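You operate a simulated robot arm through the tools that you are given. There is no shell and no other tool. Be economical: measure what you need, move in short steps, check, and stop when the job is done.

You are at the controls of a simulated robot arm. One attempt, no reset.

TASK
Put things in order on the cart top. At the end: the white card from the cart top stands where the beige paper sachet (marked "MINT") stood; the beige paper sachet from the cart top stands where the clear jar stood; the clear jar from the cart top stands on top of the green leaves; the blue brush stands on top of the brown wooden spool; the clear stopper from the cart top stands where the white card stood; whatever was shut is shut again. Leave all else as you found it, and nothing knocked over.

It is judged by the outcome, as a careful person would: the job done as asked, and still so three seconds after it is handed in. It fails if anything else is knocked over, pushed out of place, dropped, spilled or broken. Lids that push on must go on centred and level and be pressed home; caps that screw on are set level and turned clockwise until they are tight.

THE ROBOT
A 7-joint arm with a two-finger parallel gripper, fixed in place. Base frame: the origin is at the foot of the arm, x ahead of it, y to its left, z up; the work surface is at about z = 760. Units: mm, rad, N and s.
With the tool pointing down near the work surface it reaches from about 300 to 700 mm from the base axis. Its first joint turns from -1.152 to 1.152 rad. Payload 1.57 kg.
The tool frame sits at the grasp point between the pads (the TCP): z along the fingers, y along the line on which they close. The tips reach 30 mm beyond it. Largest opening 110 mm; finger width 24, thickness 12; the body of the gripper, 48 by 112 mm, starts 78 mm behind the TCP.
Orientation is that of the tool frame in the base frame, as a unit quaternion [w, x, y, z]. With the fingers straight down and closing along the base's y, the tool's x points along the base's -x, its y along +y and its z along -z.

THE INTERFACE
- The arm moves only by the tool arm_command. Its argument "deltas" is text: rows parted by semicolons, each of 7 numbers parted by spaces: the opening, from 0 (shut) to 1 (fully open), then the shift along the base's x, y, z in mm, then the turn, a rotation vector about the base's x, y, z in rad. In form: gripper x y z wx wy wz; .... A call has 1 to 20 rows; each row is the pose to reach, as a shift and turn from the pose commanded when the call began. Each row takes 0.2 s and may step no farther than 50 mm and 0.15 rad from the row before; otherwise, or with a gripper value out of range, the whole call is refused. Where a pose cannot be reached the arm comes as near as it can. A force on the tool above 40 N (or 10 N above the force at the start of the call, whichever is more), or a blocked arm, ends the call early, and 0.2 s more pass. Each finger travels about 108 mm/s and halts on what it meets, pressing with about 27 N; the grip force reading is that of the motor and also rises with nothing between the fingers. The clock runs only during rows and for 0.2 s after the last one: add rows that repeat a pose to give the fingers time. The reply holds the time, the measured pose of the TCP, the force on the tool along the base axes, the opening and the grip force, in the units named above and with some noise, and new pictures: "views" is both (left out), scene, wrist or none.
- Cameras (640 x 400 px; columns grow to the right, rows downward): "scene" is fixed at [177.5, -421, 1382.7]; the picture's right is [0.49, -0.87, 0.00], its down [-0.66, -0.37, -0.65] and it looks along [0.57, 0.32, -0.76] (base axes); focal length 326 px, centre (320, 200). "wrist" rides on the gripper at [70, 16, -141] in the tool frame; the picture's right is [-0.23, 0.97, 0.00], its down [-0.85, -0.20, -0.48] and it looks along [-0.47, -0.11, 0.88] (tool axes); focal length 222 px, centre (320, 200). There is no depth. A picture from a camera that has moved, and an enlarged one, comes with that camera's place and axes in the base frame and with its lens.
- zoom(camera, box): a new picture of the part [left, top, right, bottom] of that camera's present view, enlarged. No time passes.
- hand_in(): hands the job in; it is judged then, once.

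Work in short steps. Places have to be worked out from the pictures, the camera data and where the tool is seen: move nearer, look again, correct. Check each grasp and each placing, and mend what went wrong. You have 120 turns and 170 pictures in all, those below and enlarged ones among them. Open the gripper and draw the arm clear of the work before you hand the job in, unless the task says otherwise; then end with one line.

The tools are called by a JSON object that holds its "api" and its "payload". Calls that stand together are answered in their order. arm_command: Moves the arm, as the interface text tells. Its arguments: {"type":"object","properties":{"deltas":{"type":"string"},"views":{"type":"string","enum":["both","scene","wrist","none"]}},"required":["deltas"]} The other tools are called the same way: zoom (camera, box) takes an enlarged picture of a part of a camera's view; hand_in () hands the job in.

At the start:

```text
time_s: 0.0
eef_pos: [415.5, -27.7, 1071.5]
tcp_rot: [-0.001, 0.0, 1.0, 0.0]
wrist_force: [0.2, 0.7, 0.7]
opening: 109.8
gripper_force: 0.1
```

scene: 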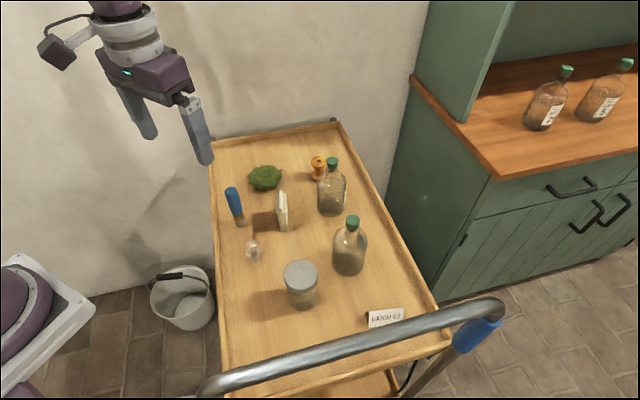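
wrist: 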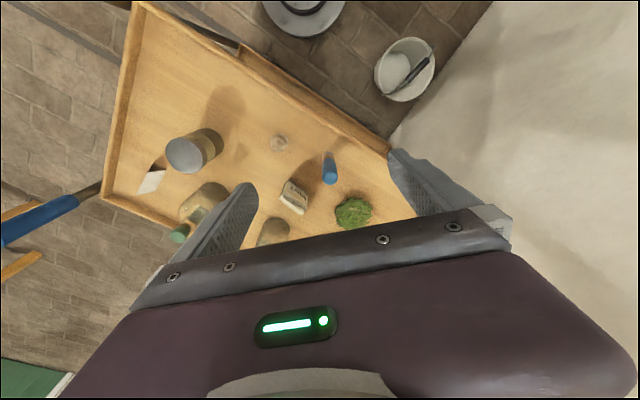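

I'll enlarge the cart top to identify and locate the objects.

{"api": "zoom", "payload": {"camera": "scene", "box": [200, 140, 360, 240]}}

{"api": "zoom", "payload": {"camera": "scene", "box": [220, 220, 420, 345]}}

{"api": "zoom", "payload": {"camera": "wrist", "box": [120, 90, 400, 265]}}

```text
4.00 times, centred on (280, 190) of scene
camera zoom: at [177.5, -421.0, 1382.7], right [0.49, -0.87, 0.0], down [-0.66, -0.37, -0.65], along [0.57, 0.32, -0.76], focal length 1305 px, centre (480, 240)
```

zoom: 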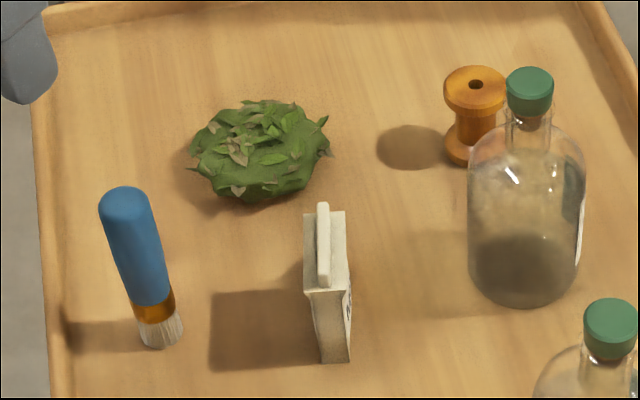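

```text
3.20 times, centred on (320, 282) of scene
camera zoom: at [177.5, -421.0, 1382.7], right [0.49, -0.87, 0.0], down [-0.66, -0.37, -0.65], along [0.57, 0.32, -0.76], focal length 1044 px, centre (320, -64)
```

zoom: 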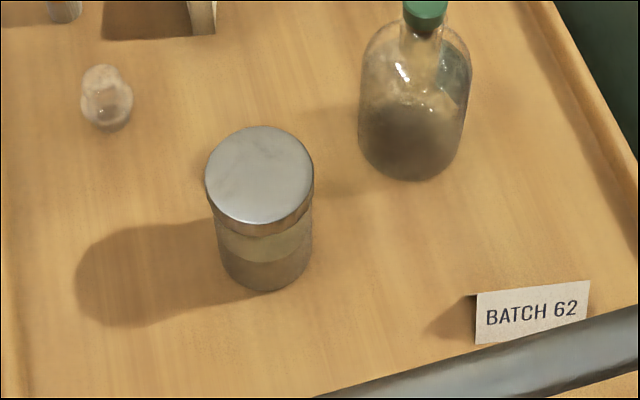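

```text
2.29 times, centred on (260, 178) of wrist
camera zoom: at [344.5, -13.3, 1213.6], right [0.23, 0.97, 0.0], down [0.85, -0.2, 0.48], along [0.47, -0.11, -0.88], focal length 508 px, centre (457, 251)
```

zoom: 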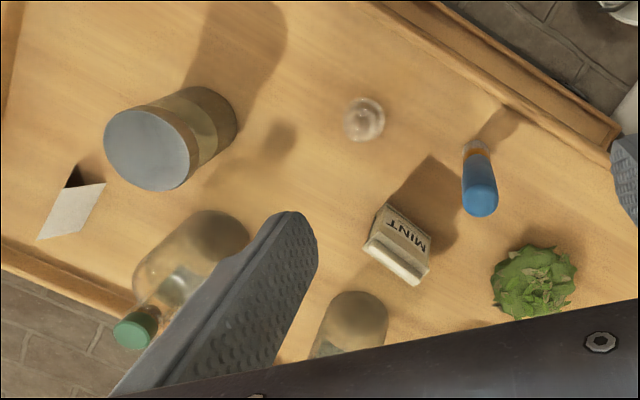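

The jar looks to be near (400,-255), with its lid top at about z=860. I'm moving above it for a closer look.

{"api": "arm_command", "payload": {"deltas": "1 0 -45 -10 0 0 0; 1 -5 -90 -20 0 0 0; 1 -10 -135 -30 0 0 0; 1 -15 -180 -40 0 0 0; 1 -15.5 -226 -60 0 0 0; 1 -15.5 -226 -80 0 0 0; 1 -15.5 -226 -80 0 0 0"}}

```text
refused: row 5 steps farther than a row can; nothing moved
```

Row 5 was just over the step limit, so I'm making the steps smaller.

{"api": "arm_command", "payload": {"deltas": "1 0 -40 -10 0 0 0; 1 -5 -80 -20 0 0 0; 1 -10 -120 -30 0 0 0; 1 -15 -160 -40 0 0 0; 1 -15.5 -200 -60 0 0 0; 1 -15.5 -226 -80 0 0 0; 1 -15.5 -226 -80 0 0 0"}}

```text
time_s: 1.6
eef_pos: [399.1, -254.8, 989.4]
tcp_rot: [0.0, -0.001, 1.0, 0.0]
wrist_force: [1.0, 0.0, 0.5]
opening: 109.9
gripper_force: 0.1
camera wrist: at [329.1, -239.4, 1133.0], right [0.23, 0.97, 0.0], down [0.86, -0.2, 0.48], along [0.47, -0.11, -0.88], focal length 222 px, centre (320, 200)
```

scene: 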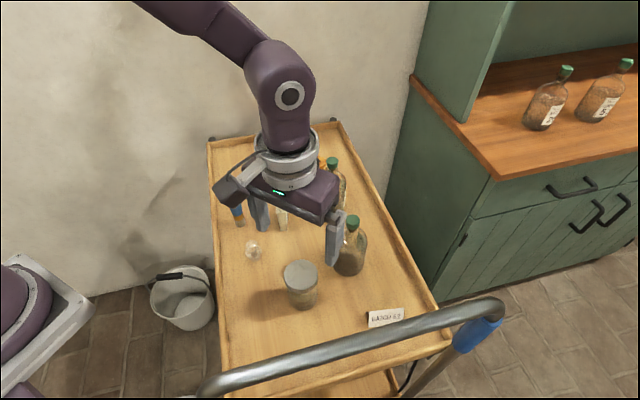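
wrist: 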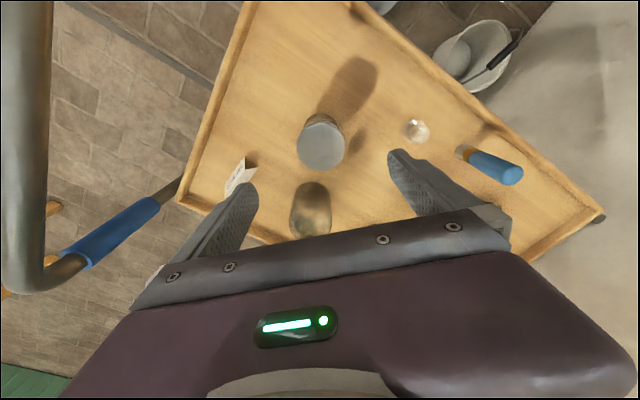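

The wrist and scene views agree: the jar axis is at (403,-256), with the top at z≈860. I'm lowering with the fingers open and then closing.

{"api": "arm_command", "payload": {"deltas": "1 4 -1 -40 0 0 0; 1 4 -1 -80 0 0 0; 1 4 -1 -120 0 0 0; 1 4 -1 -160 0 0 0; 1 4 -1 -186 0 0 0; 1 4 -1 -186 0 0 0"}}

```text
time_s: 3.0
eef_pos: [402.9, -256.7, 805.6]
tcp_rot: [0.0, 0.0, 1.0, 0.0]
wrist_force: [0.6, -0.9, 0.4]
opening: 110.1
gripper_force: 0.1
camera wrist: at [332.8, -240.4, 947.9], right [0.23, 0.97, 0.0], down [0.85, -0.2, 0.48], along [0.47, -0.11, -0.88], focal length 222 px, centre (320, 200)
```

scene: 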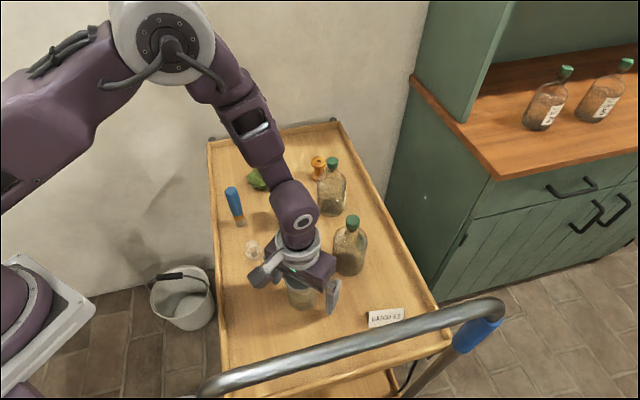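
wrist: 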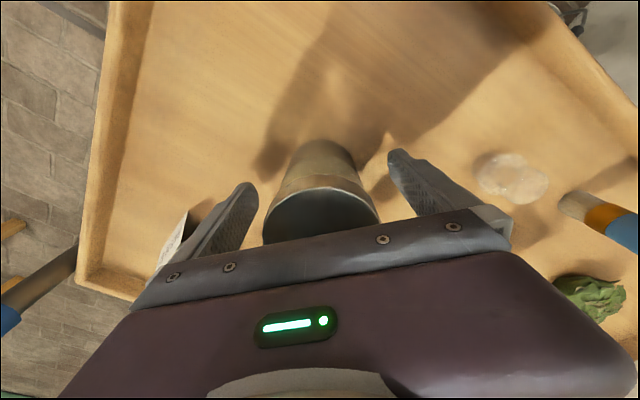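

The fingers straddle the jar, so I'm closing.

{"api": "arm_command", "payload": {"deltas": "0 0 0 0 0 0 0; 0 0 0 0 0 0 0; 0 0 0 0 0 0 0; 0 0 0 0 0 0 0", "views": "wrist"}}

```text
time_s: 4.0
eef_pos: [402.3, -255.9, 805.5]
tcp_rot: [0.001, 0.0, 1.0, 0.0]
wrist_force: [-0.1, -0.4, -1.1]
opening: 58.8
gripper_force: 27.1
camera wrist: at [332.8, -240.4, 948.2], right [0.23, 0.97, 0.0], down [0.85, -0.2, 0.48], along [0.47, -0.11, -0.88], focal length 222 px, centre (320, 200)
```

wrist: 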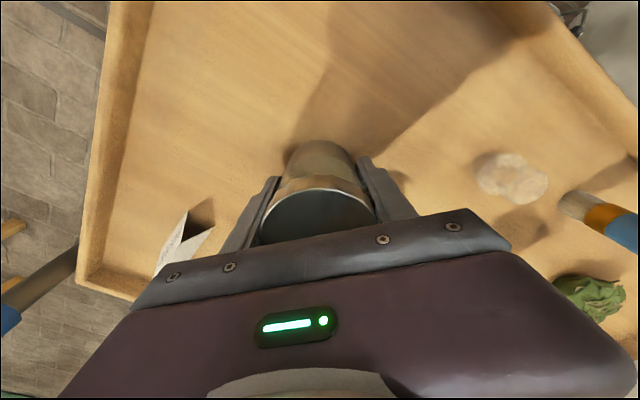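

The jar is held at 58.8 mm. I'll lift it straight up by 170 and look.

{"api": "arm_command", "payload": {"deltas": "0 0 0 20 0 0 0; 0 0 0 55 0 0 0; 0 0 0 95 0 0 0; 0 0 0 135 0 0 0; 0 0 0 170 0 0 0; 0 0 0 170 0 0 0", "views": "scene"}}

```text
time_s: 5.4
eef_pos: [401.0, -255.6, 975.3]
tcp_rot: [0.0, 0.0, 1.0, 0.0]
wrist_force: [-0.4, -0.6, -1.3]
opening: 58.4
gripper_force: 27.2
```

scene: 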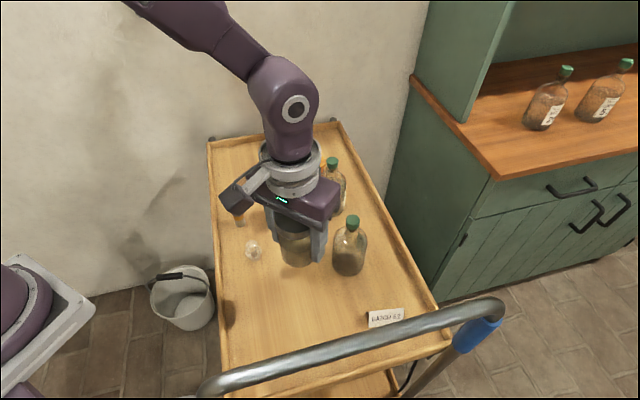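

The jar lifted cleanly. I'm carrying it high over towards the leaves.

{"api": "arm_command", "payload": {"deltas": "0 28 32 0 0 0 0; 0 56 64 0 0 0 0; 0 84 96 0 0 0 0; 0 112 128 0 0 0 0; 0 140 160 0 0 0 0; 0 168 192 0 0 0 0; 0 196 224 0 0 0 0; 0 218 245 0 0 0 0; 0 218 245 0 0 0 0"}}

```text
time_s: 7.4
eef_pos: [621.3, -8.8, 974.6]
tcp_rot: [0.0, 0.0, 1.0, 0.0]
wrist_force: [0.0, -0.5, -2.1]
opening: 58.7
gripper_force: 27.2
camera wrist: at [551.0, 5.5, 1117.1], right [0.23, 0.97, 0.0], down [0.86, -0.2, 0.48], along [0.47, -0.11, -0.88], focal length 222 px, centre (320, 200)
```

scene: 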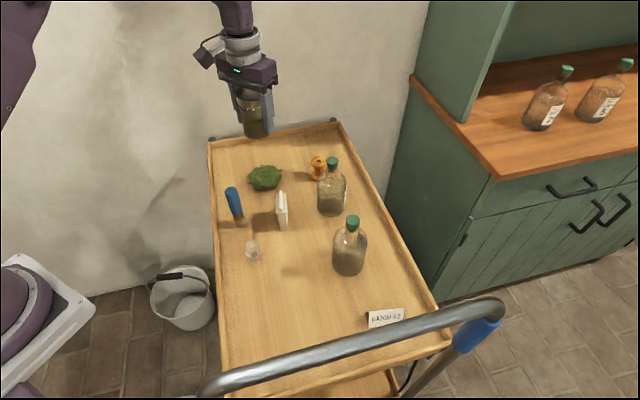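
wrist: 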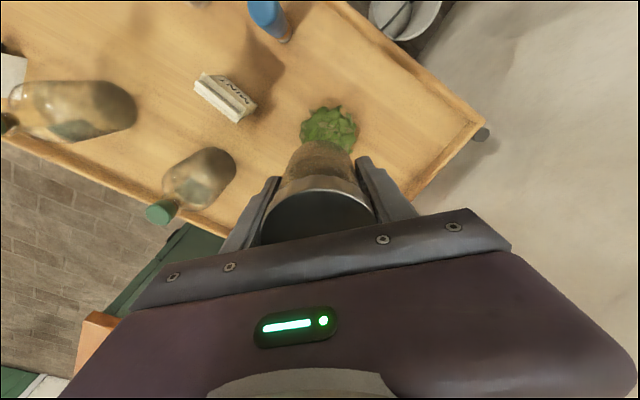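

The jar hides part of the leaves, so I'm enlarging both views to find their centre and height.

{"api": "zoom", "payload": {"camera": "wrist", "box": [230, 70, 422, 190]}}

{"api": "zoom", "payload": {"camera": "scene", "box": [216, 140, 312, 200]}}

```text
3.33 times, centred on (326, 130) of wrist
camera zoom: at [551.0, 5.5, 1117.1], right [0.23, 0.97, 0.0], down [0.86, -0.2, 0.48], along [0.47, -0.11, -0.88], focal length 740 px, centre (300, 433)
```

zoom: 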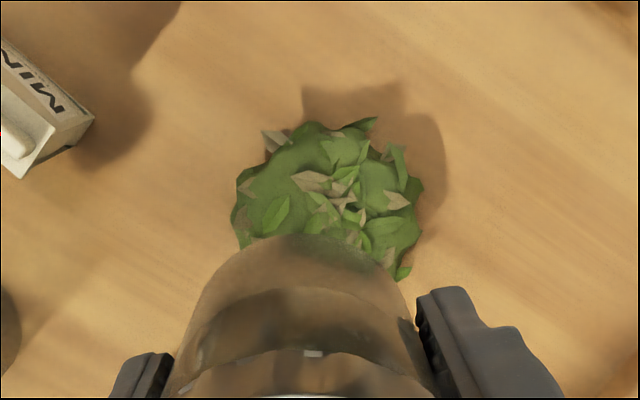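

```text
6.67 times, centred on (264, 170) of scene
camera zoom: at [177.5, -421.0, 1382.7], right [0.49, -0.87, 0.0], down [-0.66, -0.37, -0.65], along [0.57, 0.32, -0.76], focal length 2175 px, centre (693, 400)
```

zoom: 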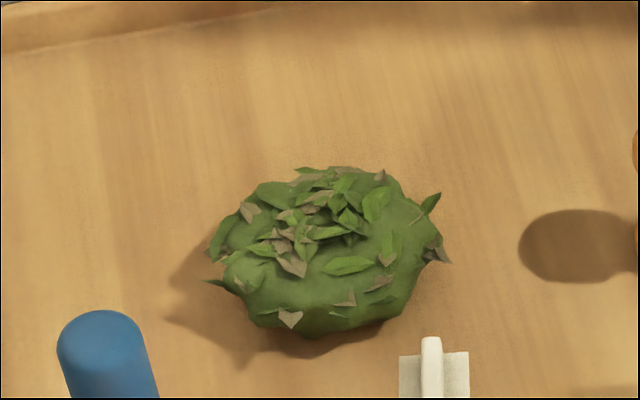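

I put the leaf mound's centre at about (626,0), with its top near z=790–795. I'm centring over it and lowering the jar bottom (TCP−45) to about 808.

{"api": "arm_command", "payload": {"deltas": "0 6 9 -10 0 0 0; 0 6 9 -50 0 0 0; 0 6 9 -85 0 0 0; 0 6 9 -110 0 0 0; 0 6 9 -122 0 0 0; 0 6 9 -122 0 0 0"}}

```text
time_s: 8.8
eef_pos: [626.9, -1.1, 852.8]
tcp_rot: [0.0, 0.0, 1.0, 0.0]
wrist_force: [-0.1, 0.2, -0.9]
opening: 58.5
gripper_force: 26.6
camera wrist: at [556.6, 13.9, 995.3], right [0.23, 0.97, 0.0], down [0.85, -0.2, 0.48], along [0.47, -0.11, -0.88], focal length 222 px, centre (320, 200)
```

scene: 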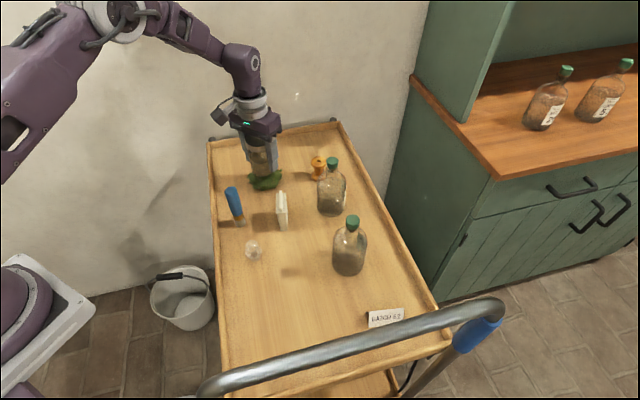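
wrist: 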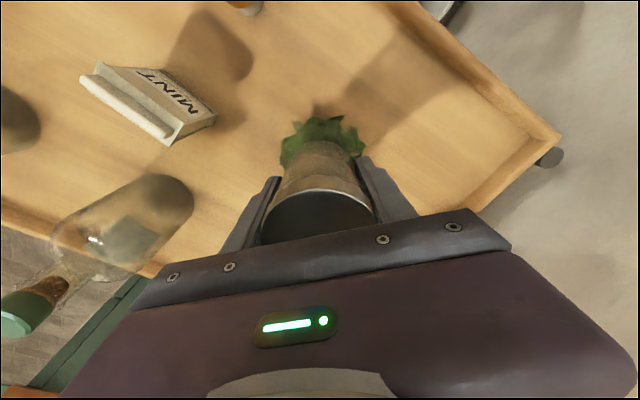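

{"api": "zoom", "payload": {"camera": "scene", "box": [216, 140, 312, 200]}}

{"api": "zoom", "payload": {"camera": "wrist", "box": [240, 90, 400, 190]}}

```text
6.67 times, centred on (264, 170) of scene
camera zoom: at [177.5, -421.0, 1382.7], right [0.49, -0.87, 0.0], down [-0.66, -0.37, -0.65], along [0.57, 0.32, -0.76], focal length 2175 px, centre (693, 400)
```

zoom: 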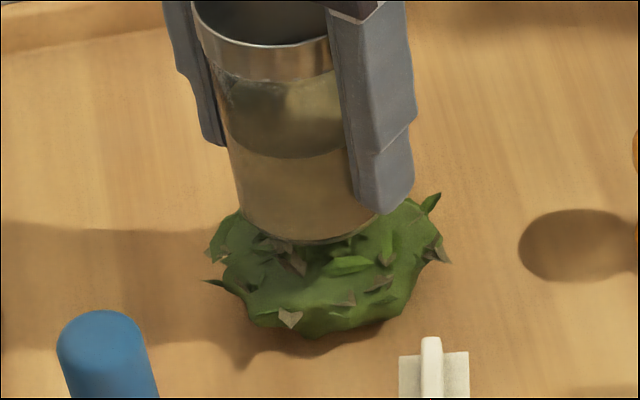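

```text
4.00 times, centred on (320, 140) of wrist
camera zoom: at [556.6, 13.9, 995.3], right [0.23, 0.97, 0.0], down [0.85, -0.2, 0.48], along [0.47, -0.11, -0.88], focal length 888 px, centre (320, 440)
```

zoom: 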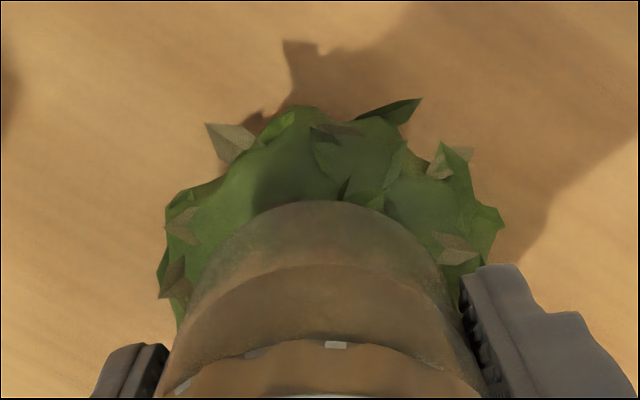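

The jar is about 5 mm short in x, so I'm shifting by (+5,-2) and lowering in small steps while watching the force.

{"api": "arm_command", "payload": {"deltas": "0 5 -2 0 0 0 0; 0 5 -2 -4 0 0 0; 0 5 -2 -8 0 0 0; 0 5 -2 -8 0 0 0", "views": "none"}}

{"api": "arm_command", "payload": {"deltas": "0 0 0 -3 0 0 0; 0 0 0 -6 0 0 0; 0 0 0 -6 0 0 0", "views": "none"}}

{"api": "zoom", "payload": {"camera": "scene", "box": [216, 140, 312, 200]}}

```text
time_s: 9.8
eef_pos: [631.2, -3.2, 845.2]
tcp_rot: [0.001, -0.001, 1.0, -0.001]
wrist_force: [0.2, -0.6, -1.0]
opening: 58.6
gripper_force: 26.9
```

```text
time_s: 10.6
eef_pos: [631.0, -3.3, 838.5]
tcp_rot: [0.001, 0.0, 1.0, -0.001]
wrist_force: [-0.4, -0.3, -2.0]
opening: 58.8
gripper_force: 27.0
```

```text
6.67 times, centred on (264, 170) of scene
camera zoom: at [177.5, -421.0, 1382.7], right [0.49, -0.87, 0.0], down [-0.66, -0.37, -0.65], along [0.57, 0.32, -0.76], focal length 2175 px, centre (693, 400)
```

zoom: 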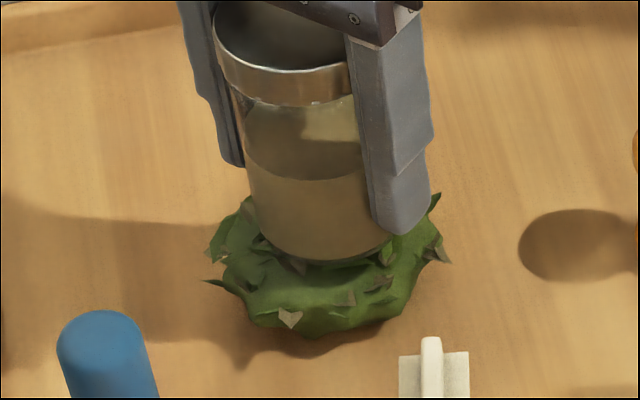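

The jar is centred on the mound with little contact force, so I'm continuing down in small steps.

{"api": "arm_command", "payload": {"deltas": "0 0 0 -3 0 0 0; 0 0 0 -3 0 0 0", "views": "none"}}

{"api": "arm_command", "payload": {"deltas": "0 0 0 -3 0 0 0; 0 0 0 -3 0 0 0", "views": "none"}}

{"api": "zoom", "payload": {"camera": "scene", "box": [216, 140, 312, 200]}}

```text
time_s: 11.2
eef_pos: [631.2, -3.5, 836.3]
tcp_rot: [0.0, 0.0, 1.0, 0.001]
wrist_force: [0.4, -0.5, -1.2]
opening: 58.9
gripper_force: 27.4
```

```text
time_s: 11.8
eef_pos: [631.1, -2.7, 832.7]
tcp_rot: [0.0, 0.0, 1.0, 0.001]
wrist_force: [-0.6, -0.1, -0.3]
opening: 58.7
gripper_force: 26.7
```

```text
6.67 times, centred on (264, 170) of scene
camera zoom: at [177.5, -421.0, 1382.7], right [0.49, -0.87, 0.0], down [-0.66, -0.37, -0.65], along [0.57, 0.32, -0.76], focal length 2175 px, centre (693, 400)
```

zoom: 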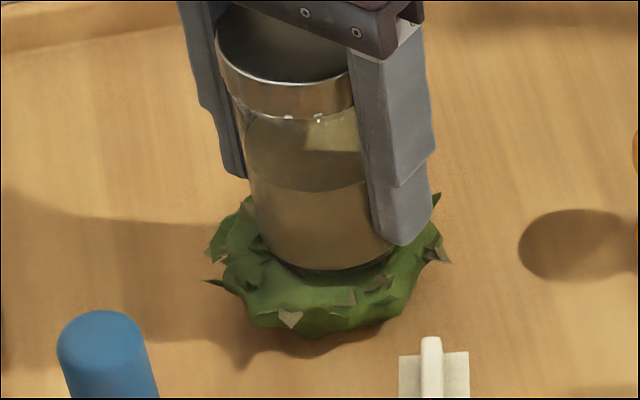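

There's still no contact, so I'm lowering further.

{"api": "arm_command", "payload": {"deltas": "0 0 0 -3 0 0 0; 0 0 0 -3 0 0 0", "views": "none"}}

{"api": "arm_command", "payload": {"deltas": "0 0 0 -3 0 0 0; 0 0 0 -3 0 0 0", "views": "none"}}

{"api": "zoom", "payload": {"camera": "scene", "box": [216, 140, 312, 200]}}

```text
time_s: 12.4
eef_pos: [631.7, -3.2, 831.1]
tcp_rot: [0.001, 0.0, 1.0, 0.0]
wrist_force: [1.2, 1.3, 14.8]
opening: 58.8
gripper_force: 26.9
```

```text
time_s: 13.0
eef_pos: [632.0, -3.5, 828.7]
tcp_rot: [0.0, 0.0, 1.0, -0.001]
wrist_force: [0.6, 1.3, 14.7]
opening: 58.5
gripper_force: 27.0
```

```text
6.67 times, centred on (264, 170) of scene
camera zoom: at [177.2, -421.0, 1382.8], right [0.49, -0.87, 0.0], down [-0.66, -0.37, -0.65], along [0.57, 0.32, -0.76], focal length 2175 px, centre (693, 400)
```

zoom: 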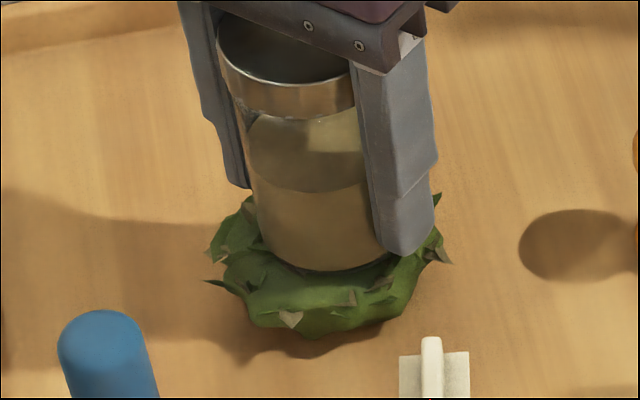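

Contact shows about 15 N upward, so the jar is seated at z≈786. I'm opening slowly and checking.

{"api": "arm_command", "payload": {"deltas": "0.54 0 0 1 0 0 0; 0.58 0 0 1 0 0 0; 0.65 0 0 1 0 0 0; 0.8 0 0 1 0 0 0; 0.95 0 0 1 0 0 0; 1 0 0 1 0 0 0", "views": "wrist"}}

{"api": "zoom", "payload": {"camera": "scene", "box": [216, 140, 312, 200]}}

```text
time_s: 14.4
eef_pos: [631.4, -3.1, 827.9]
tcp_rot: [-0.001, 0.0, 1.0, 0.0]
wrist_force: [-0.5, 0.1, 1.1]
opening: 109.8
gripper_force: 0.1
camera wrist: at [562.1, 11.8, 970.6], right [0.23, 0.97, 0.0], down [0.85, -0.2, 0.48], along [0.47, -0.11, -0.88], focal length 222 px, centre (320, 200)
```

wrist: 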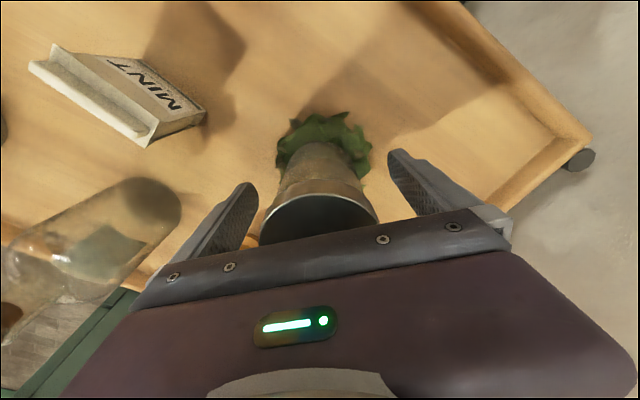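

```text
6.67 times, centred on (264, 170) of scene
camera zoom: at [177.5, -421.0, 1382.7], right [0.49, -0.87, 0.0], down [-0.66, -0.37, -0.65], along [0.57, 0.32, -0.76], focal length 2175 px, centre (693, 400)
```

zoom: 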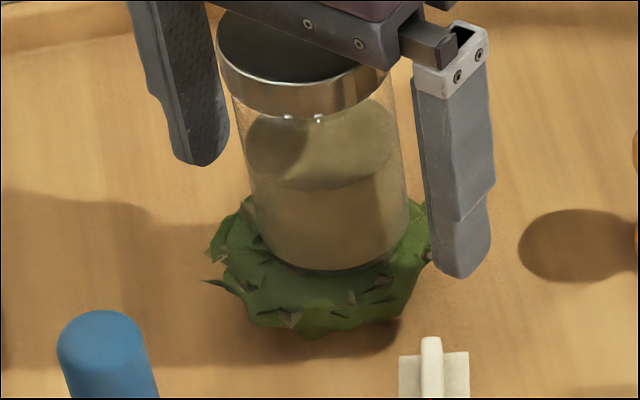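

The jar stands upright on the leaves. I'm rising straight up, then moving over the sachet.

{"api": "arm_command", "payload": {"deltas": "1 0 0 40 0 0 0; 1 0 0 80 0 0 0; 1 0 0 120 0 0 0; 1 0 0 160 0 0 0; 1 -30 -30 160 0 0 0; 1 -60 -60 160 0 0 0; 1 -80 -95 160 0 0 0; 1 -98 -121 160 0 0 0; 1 -98 -121 160 0 0 0"}}

```text
time_s: 16.4
eef_pos: [533.8, -125.5, 988.1]
tcp_rot: [-0.001, 0.0, 1.0, 0.0]
wrist_force: [-0.3, -1.0, -0.3]
opening: 110.1
gripper_force: 0.1
camera wrist: at [464.1, -110.2, 1130.5], right [0.23, 0.97, 0.0], down [0.85, -0.2, 0.48], along [0.47, -0.11, -0.88], focal length 222 px, centre (320, 200)
```

scene: 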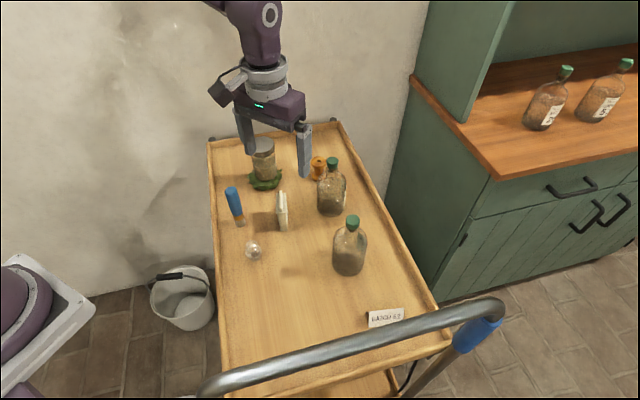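
wrist: 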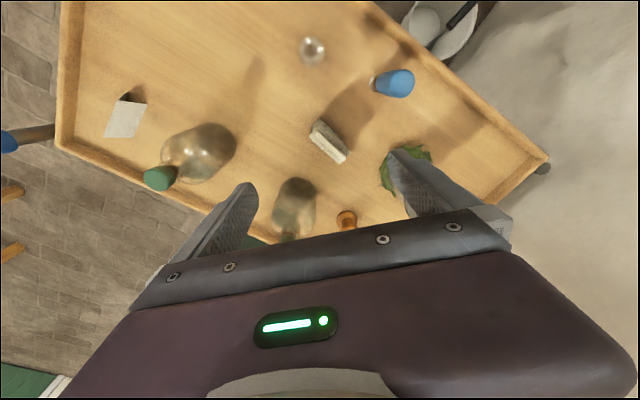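

{"api": "zoom", "payload": {"camera": "wrist", "box": [280, 95, 392, 165]}}

{"api": "zoom", "payload": {"camera": "scene", "box": [242, 180, 322, 230]}}

```text
5.71 times, centred on (336, 130) of wrist
camera zoom: at [464.1, -110.2, 1130.5], right [0.23, 0.97, 0.0], down [0.85, -0.2, 0.48], along [0.47, -0.11, -0.88], focal length 1269 px, centre (229, 600)
```

zoom: 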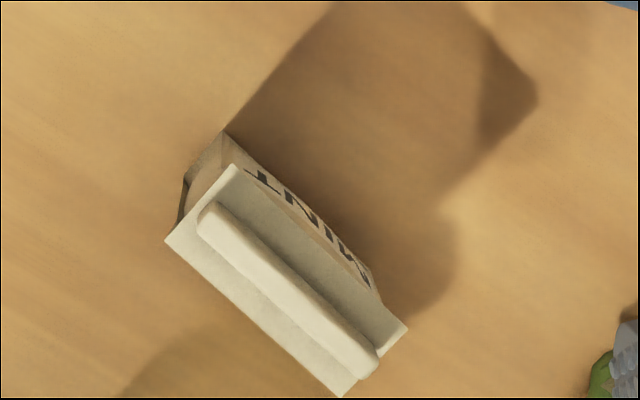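

```text
8.00 times, centred on (282, 205) of scene
camera zoom: at [177.4, -421.0, 1382.7], right [0.49, -0.87, 0.0], down [-0.66, -0.37, -0.65], along [0.57, 0.32, -0.76], focal length 2610 px, centre (624, 160)
```

zoom: 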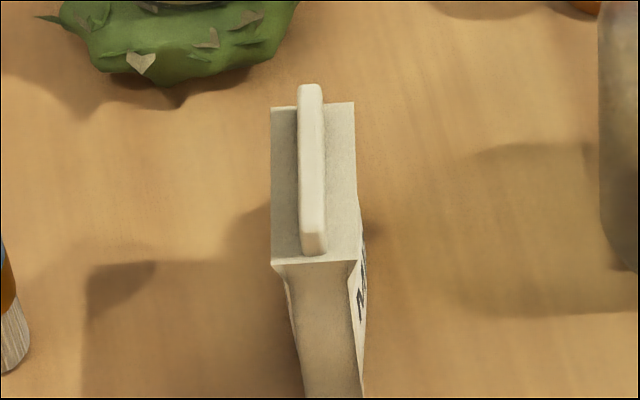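

The sachet's top is at z≈830 and it is centred at (547,-114), with its long axis at +0.593 rad from x. I'm turning the gripper to match, partly closing it, and lowering above the sachet.

{"api": "arm_command", "payload": {"deltas": "0.6 3 2 -10 0 0 0.14; 0.6 6 5 -30 0 0 0.28; 0.6 9 8 -50 0 0 0.42; 0.6 12 10 -70 0 0 0.55; 0.6 12 10 -90 0 0 0.593; 0.6 12 10 -110 0 0 0.593; 0.6 12 10 -110 0 0 0.593"}}

```text
time_s: 18.0
eef_pos: [545.6, -115.5, 878.0]
tcp_rot: [0.0, -0.293, 0.956, 0.0]
wrist_force: [0.2, 0.2, 0.4]
opening: 65.8
gripper_force: 0.0
camera wrist: at [478.8, -141.2, 1019.9], right [-0.36, 0.93, 0.0], down [0.82, 0.31, 0.48], along [0.45, 0.17, -0.88], focal length 222 px, centre (320, 200)
```

scene: 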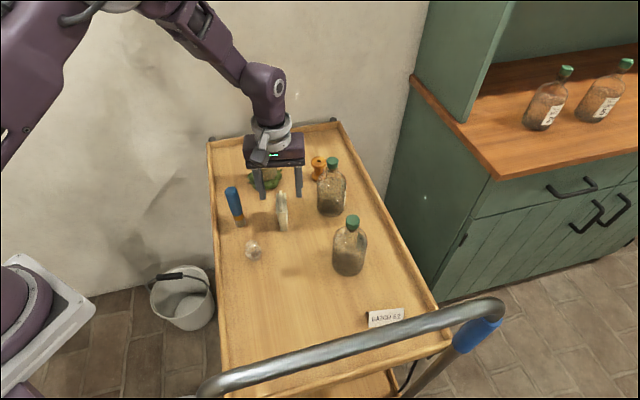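
wrist: 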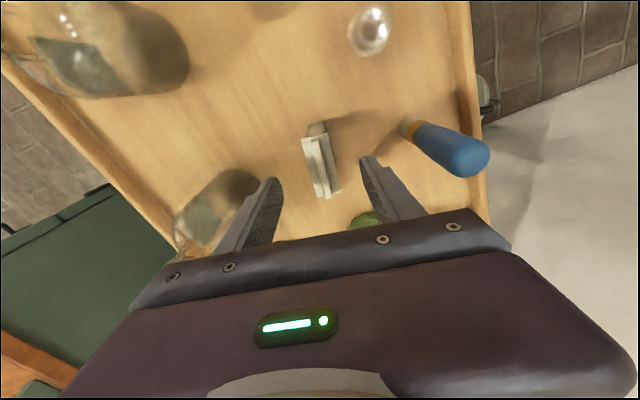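

The fingers straddle the sachet evenly, so I'm lowering to TCP z≈798 and closing.

{"api": "arm_command", "payload": {"deltas": "0.6 0 0 -40 0 0 0; 0.6 0 0 -80 0 0 0; 0.6 0 0 -80 0 0 0; 0.4 0 0 -80 0 0 0; 0.2 0 0 -80 0 0 0; 0 0 0 -80 0 0 0; 0 0 0 -80 0 0 0; 0 0 0 -80 0 0 0"}}

```text
time_s: 19.8
eef_pos: [546.3, -114.1, 798.3]
tcp_rot: [0.0, -0.292, 0.956, 0.0]
wrist_force: [0.4, 0.3, 0.1]
opening: 22.8
gripper_force: 27.4
camera wrist: at [478.4, -141.3, 940.6], right [-0.36, 0.93, 0.0], down [0.82, 0.31, 0.48], along [0.45, 0.17, -0.88], focal length 222 px, centre (320, 200)
```

scene: 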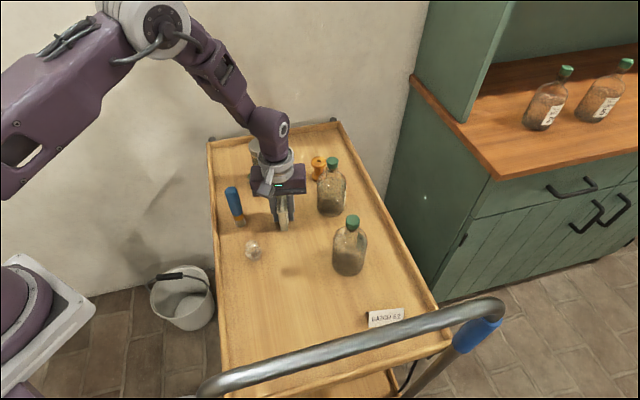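
wrist: 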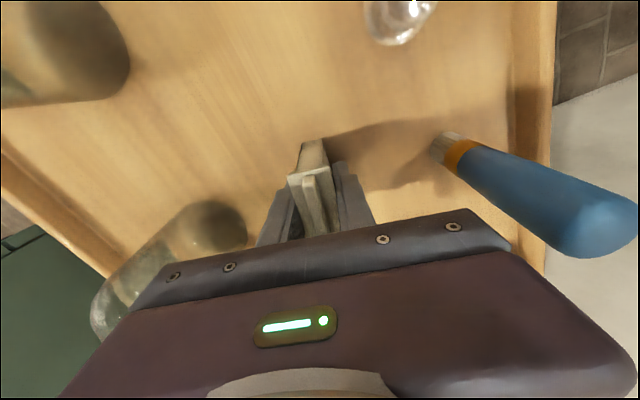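

The sachet is held at 22.8 mm. I'm lifting it and carrying it to the jar's old place at (403,-256), hovering there.

{"api": "arm_command", "payload": {"deltas": "0 0 0 30 0 0 0; 0 0 0 70 0 0 0; 0 0 0 110 0 0 0; 0 0 0 140 0 0 0; 0 -30 -30 140 0 0 0; 0 -60 -60 140 0 0 0; 0 -90 -90 140 0 0 0; 0 -120 -120 140 0 0 0; 0 -143.5 -142 130 0 0 0; 0 -143.5 -142 90 0 0 0; 0 -143.5 -142 50 0 0 0; 0 -143.5 -142 20 0 0 0; 0 -143.5 -142 20 0 0 0"}}

```text
time_s: 22.6
eef_pos: [401.9, -257.0, 818.0]
tcp_rot: [0.0, -0.291, 0.957, 0.0]
wrist_force: [-0.3, -0.4, -0.5]
opening: 22.8
gripper_force: 27.3
camera wrist: at [334.8, -282.3, 960.0], right [-0.36, 0.93, 0.0], down [0.82, 0.31, 0.48], along [0.45, 0.17, -0.88], focal length 222 px, centre (320, 200)
```

scene: 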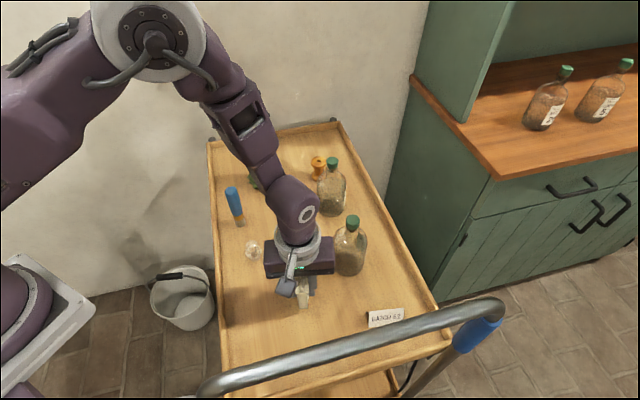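
wrist: 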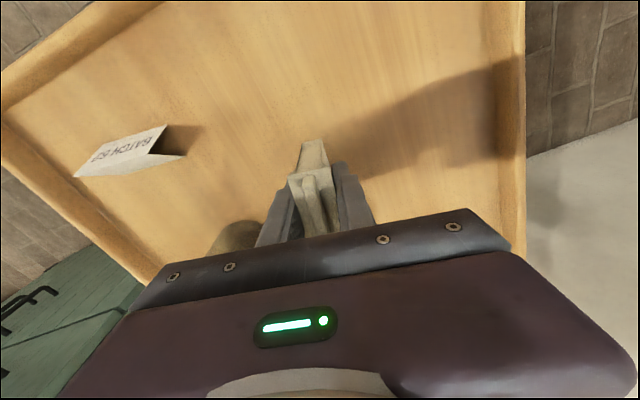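

I'm over the spot; lowering the last 20 mm gently.

{"api": "arm_command", "payload": {"deltas": "0 1 1 -10 0 0 0; 0 1 1 -16 0 0 0; 0 1 1 -19 0 0 0; 0 1 1 -20 0 0 0; 0 1 1 -20 0 0 0", "views": "none"}}

```text
time_s: 23.8
eef_pos: [401.7, -255.4, 798.4]
tcp_rot: [-0.001, -0.292, 0.957, 0.0]
wrist_force: [-0.2, -0.2, -0.2]
opening: 22.8
gripper_force: 26.9
```

{"api": "arm_command", "payload": {"deltas": "0 0 0 -1.5 0 0 0; 0 0 0 -1.5 0 0 0", "views": "none"}}

```text
time_s: 24.4
eef_pos: [402.2, -254.4, 796.8]
tcp_rot: [0.0, -0.292, 0.956, -0.001]
wrist_force: [-1.6, 1.5, 21.7]
opening: 23.0
gripper_force: 26.9
```

Contact shows 21.7 N, so the sachet is on the surface. I'm easing up by 1 and opening gradually to keep side clearance.

{"api": "arm_command", "payload": {"deltas": "0.2 0 0 1 0 0 0; 0.24 0 0 1 0 0 0; 0.3 0 0 1 0 0 0; 0.45 0 0 1 0 0 0; 0.6 0 0 1 0 0 0; 0.6 0 0 1 0 0 0; 0.6 0 0 40 0 0 0; 0.6 0 0 80 0 0 0; 0.6 0 0 120 0 0 0; 0.6 0 0 160 0 0 0; 0.6 0 0 160 0 0 0"}}

```text
time_s: 26.8
eef_pos: [403.9, -257.0, 957.6]
tcp_rot: [0.0, -0.291, 0.957, 0.001]
wrist_force: [-0.5, 0.3, 0.5]
opening: 66.1
gripper_force: 0.0
camera wrist: at [336.8, -283.0, 1099.7], right [-0.36, 0.93, 0.0], down [0.82, 0.31, 0.48], along [0.45, 0.17, -0.88], focal length 222 px, centre (320, 200)
```

scene: 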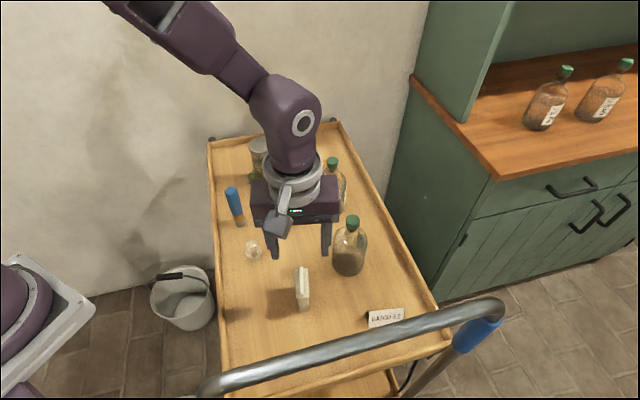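
wrist: 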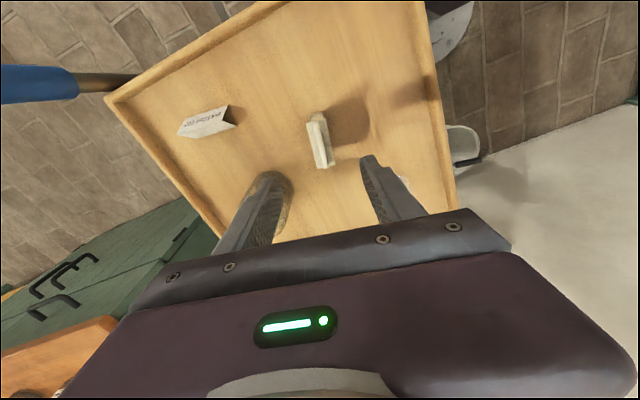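

The sachet stands where the jar was. The card is a folded tent with its ridge roughly along (0.66,-0.75), parallel to the cart handle. I'm going above it while turning the gripper to close across the ridge.

{"api": "arm_command", "payload": {"deltas": "0.6 0 0 10 0 0 -0.14; 0.6 0 0 20 0 0 -0.28; 0.6 0 -10 20 0 0 -0.42; 0.6 0 -20 20 0 0 -0.56; 0.6 0 -40 20 0 0 -0.7; 0.6 0 -60 20 0 0 -0.84; 0.6 6 -85 20 0 0 -0.98; 0.6 14 -110 20 0 0 -1.12; 0.6 24 -130 20 0 0 -1.26; 0.6 34 -150 20 0 0 -1.4; 0.6 34 -150 20 0 0 -1.43; 0.6 34 -150 20 0 0 -1.43"}}

```text
time_s: 29.4
eef_pos: [436.7, -405.8, 977.5]
tcp_rot: [-0.001, 0.406, 0.914, 0.0]
wrist_force: [-0.1, -0.6, 0.4]
opening: 65.9
gripper_force: 0.1
camera wrist: at [403.2, -343.8, 1119.2], right [0.88, 0.48, 0.0], down [0.42, -0.77, 0.48], along [0.23, -0.42, -0.88], focal length 222 px, centre (320, 200)
```

scene: 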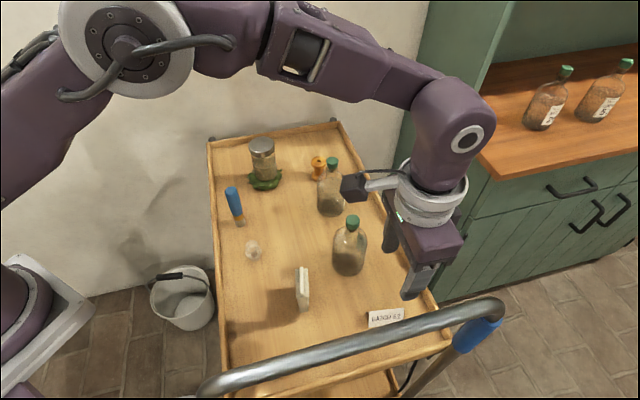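
wrist: 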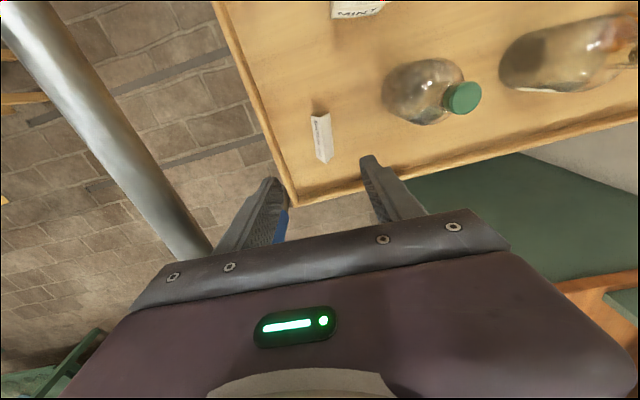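

{"api": "zoom", "payload": {"camera": "wrist", "box": [280, 95, 376, 155]}}

{"api": "zoom", "payload": {"camera": "scene", "box": [350, 290, 430, 340]}}

```text
6.67 times, centred on (328, 125) of wrist
camera zoom: at [403.2, -343.8, 1119.2], right [0.88, 0.48, 0.0], down [0.42, -0.77, 0.48], along [0.23, -0.42, -0.88], focal length 1481 px, centre (267, 700)
```

zoom: 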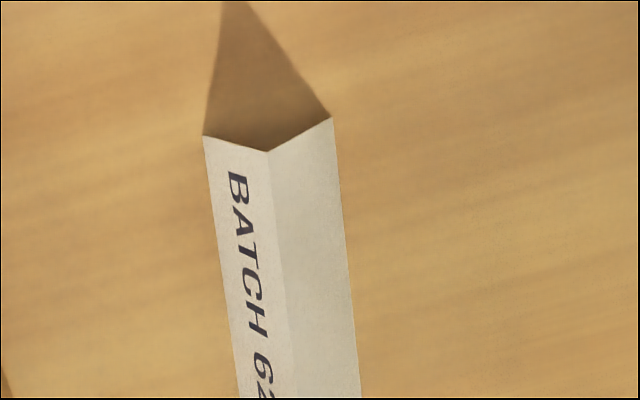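

```text
8.00 times, centred on (390, 315) of scene
camera zoom: at [177.5, -421.0, 1382.7], right [0.49, -0.87, 0.0], down [-0.66, -0.37, -0.65], along [0.57, 0.32, -0.76], focal length 2610 px, centre (-240, -720)
```

zoom: 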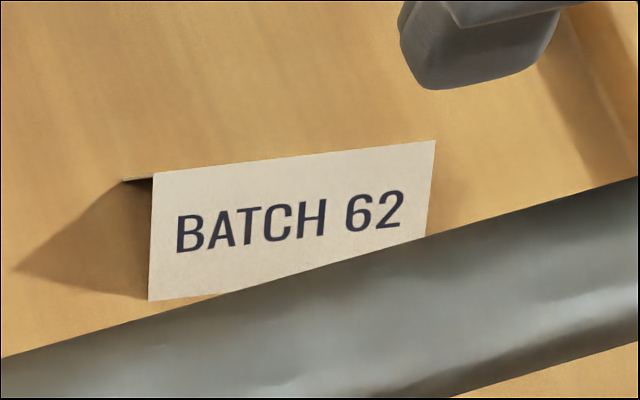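

The card's centre is at (447,-411), ridge height is 36, base is 30 wide and length is 66. The slanted faces are poor for gripping, so I'll grip it by its two ends, turned so the camera faces away from the handle. I'm rotating at this safe height.

{"api": "arm_command", "payload": {"deltas": "0.85 2 -1 0 0 0 -0.14; 0.85 4 -2 0 0 0 -0.28; 0.85 6 -3 0 0 0 -0.42; 0.85 8 -4 0 0 0 -0.56; 0.85 10 -5 0 0 0 -0.7; 0.85 10 -5 0 0 0 -0.84; 0.85 10 -5 0 0 0 -0.98; 0.85 10 -5 0 0 0 -1.12; 0.85 10 -5 0 0 0 -1.26; 0.85 10 -5 0 0 0 -1.4; 0.85 10 -5 0 0 0 -1.54; 0.85 10 -5 0 0 0 -1.672; 0.85 10 -5 0 0 0 -1.672; 0.85 10 -5 0 0 0 -1.672"}}

```text
time_s: 32.4
eef_pos: [446.5, -411.6, 976.4]
tcp_rot: [0.0, 0.95, 0.312, 0.0]
wrist_force: [0.8, 0.9, -0.1]
opening: 93.5
gripper_force: 0.0
camera wrist: at [513.0, -383.8, 1118.9], right [0.39, -0.92, 0.0], down [-0.81, -0.34, 0.48], along [-0.44, -0.19, -0.88], focal length 222 px, centre (320, 200)
```

scene: 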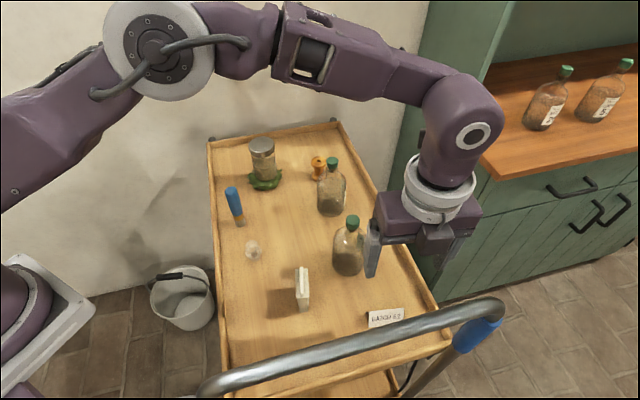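
wrist: 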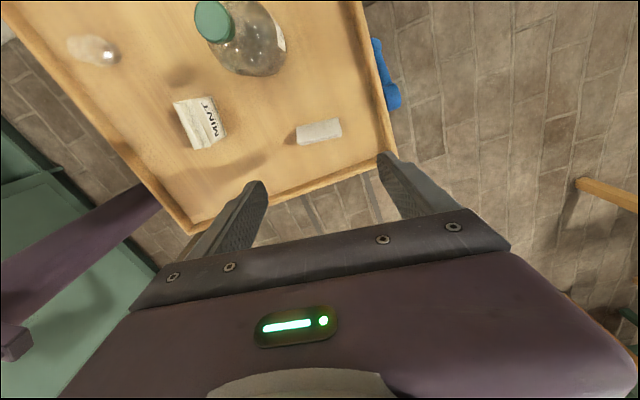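

The rotation went well. I'm checking the centring before descending.

{"api": "zoom", "payload": {"camera": "wrist", "box": [264, 100, 376, 170]}}

```text
5.71 times, centred on (320, 135) of wrist
camera zoom: at [513.0, -383.8, 1118.9], right [0.39, -0.92, 0.0], down [-0.81, -0.34, 0.48], along [-0.44, -0.19, -0.88], focal length 1269 px, centre (320, 571)
```

zoom: 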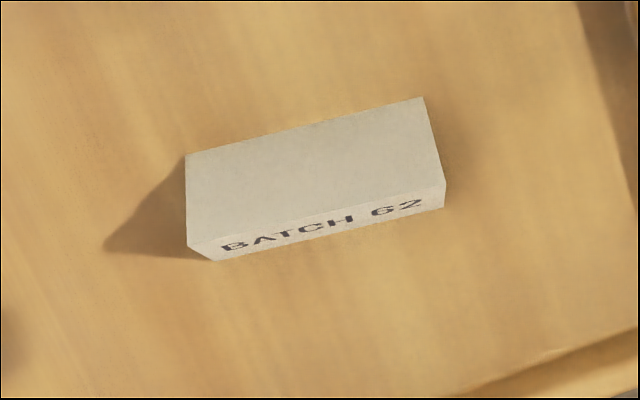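

The card is centred at (444.5,-412) and the alignment is good. I'm descending to TCP z≈795 in stages.

{"api": "arm_command", "payload": {"deltas": "0.85 -2 0 -40 0 0 0; 0.85 -2 0 -80 0 0 0; 0.85 -2 0 -115 0 0 0; 0.85 -2 0 -145 0 0 0; 0.85 -2 0 -145 0 0 0"}}

```text
time_s: 33.6
eef_pos: [445.6, -409.5, 831.8]
tcp_rot: [0.0, 0.951, 0.31, 0.0]
wrist_force: [0.4, 0.4, 0.9]
opening: 93.5
gripper_force: 0.1
camera wrist: at [511.4, -382.7, 974.2], right [0.39, -0.92, 0.0], down [-0.81, -0.34, 0.48], along [-0.44, -0.19, -0.88], focal length 222 px, centre (320, 200)
```

scene: 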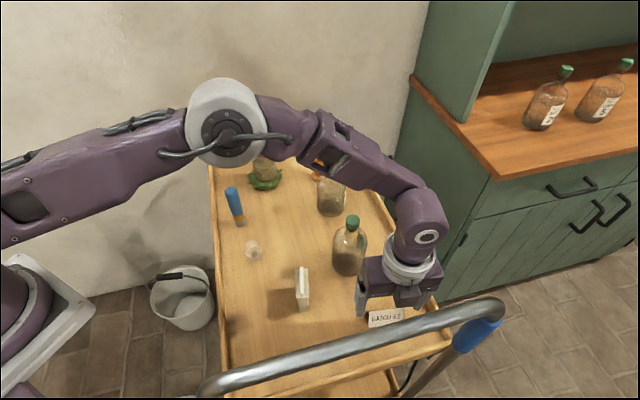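
wrist: 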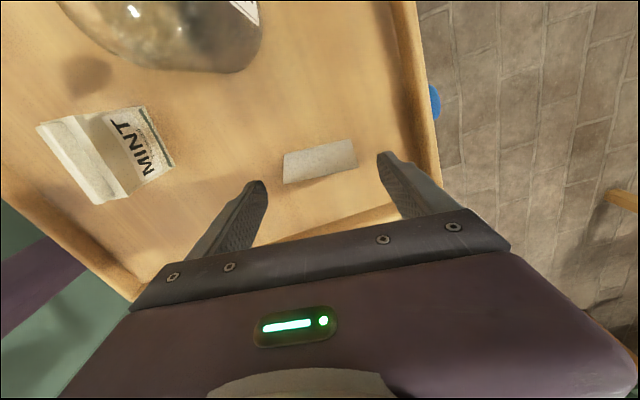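

There's clearance to the rims. I'm nudging (-1,-1), narrowing slightly, lowering to z≈794 and closing slowly.

{"api": "arm_command", "payload": {"deltas": "0.78 -1 -1 -15 0 0 0; 0.78 -1 -1 -30 0 0 0; 0.78 -1 -1 -38 0 0 0; 0.78 -1 -1 -38 0 0 0; 0.7 -1 -1 -38 0 0 0; 0.62 -1 -1 -38 0 0 0; 0.5 -1 -1 -38 0 0 0; 0.3 -1 -1 -38 0 0 0; 0.3 -1 -1 -38 0 0 0"}}

```text
time_s: 35.6
eef_pos: [442.3, -411.1, 794.0]
tcp_rot: [0.0, 0.951, 0.31, 0.0]
wrist_force: [0.3, 0.2, 0.1]
opening: 64.3
gripper_force: 27.0
camera wrist: at [509.8, -384.0, 936.1], right [0.39, -0.92, 0.0], down [-0.81, -0.34, 0.48], along [-0.44, -0.19, -0.88], focal length 222 px, centre (320, 200)
```

scene: 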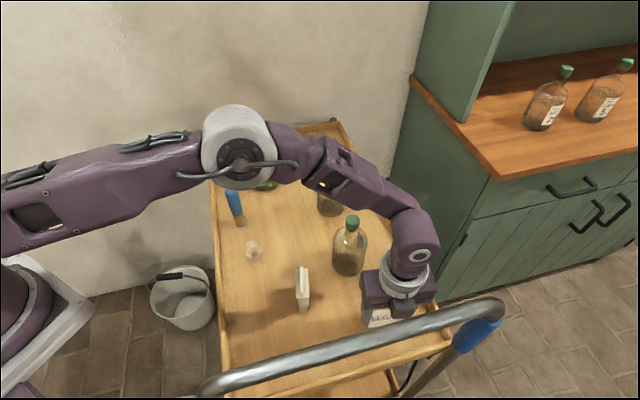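
wrist: 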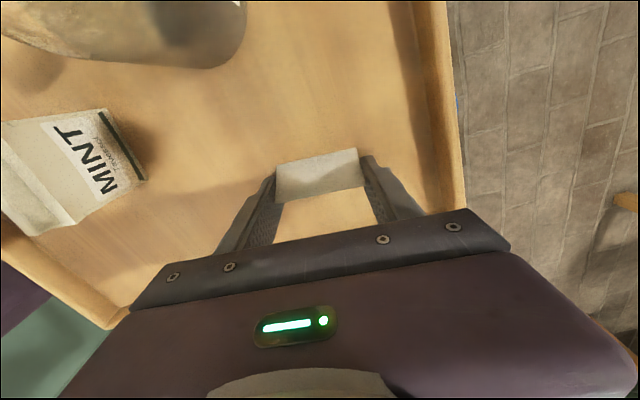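

It's gripped at 64.3 mm with the ridge at the pad centres. I'm test-lifting slowly.

{"api": "arm_command", "payload": {"deltas": "0.3 0 0 5 0 0 0; 0.3 0 0 12 0 0 0; 0.3 0 0 30 0 0 0; 0.3 0 0 30 0 0 0", "views": "wrist"}}

{"api": "zoom", "payload": {"camera": "scene", "box": [320, 250, 480, 350]}}

```text
time_s: 36.6
eef_pos: [443.9, -410.8, 824.1]
tcp_rot: [0.0, 0.951, 0.31, 0.0]
wrist_force: [-0.5, 0.4, 0.0]
opening: 64.4
gripper_force: 26.5
camera wrist: at [510.2, -383.9, 965.8], right [0.39, -0.92, 0.0], down [-0.81, -0.34, 0.48], along [-0.44, -0.19, -0.88], focal length 222 px, centre (320, 200)
```

wrist: 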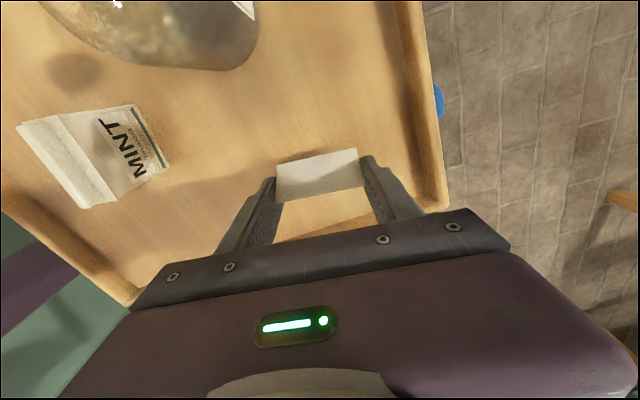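

```text
4.00 times, centred on (400, 300) of scene
camera zoom: at [177.5, -421.0, 1382.7], right [0.49, -0.87, 0.0], down [-0.66, -0.37, -0.65], along [0.57, 0.32, -0.76], focal length 1305 px, centre (0, -200)
```

zoom: 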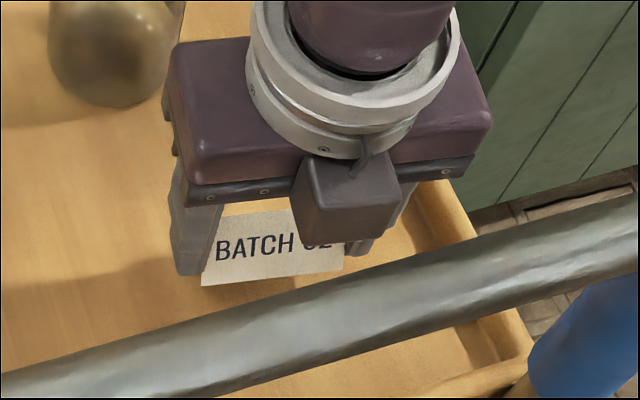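

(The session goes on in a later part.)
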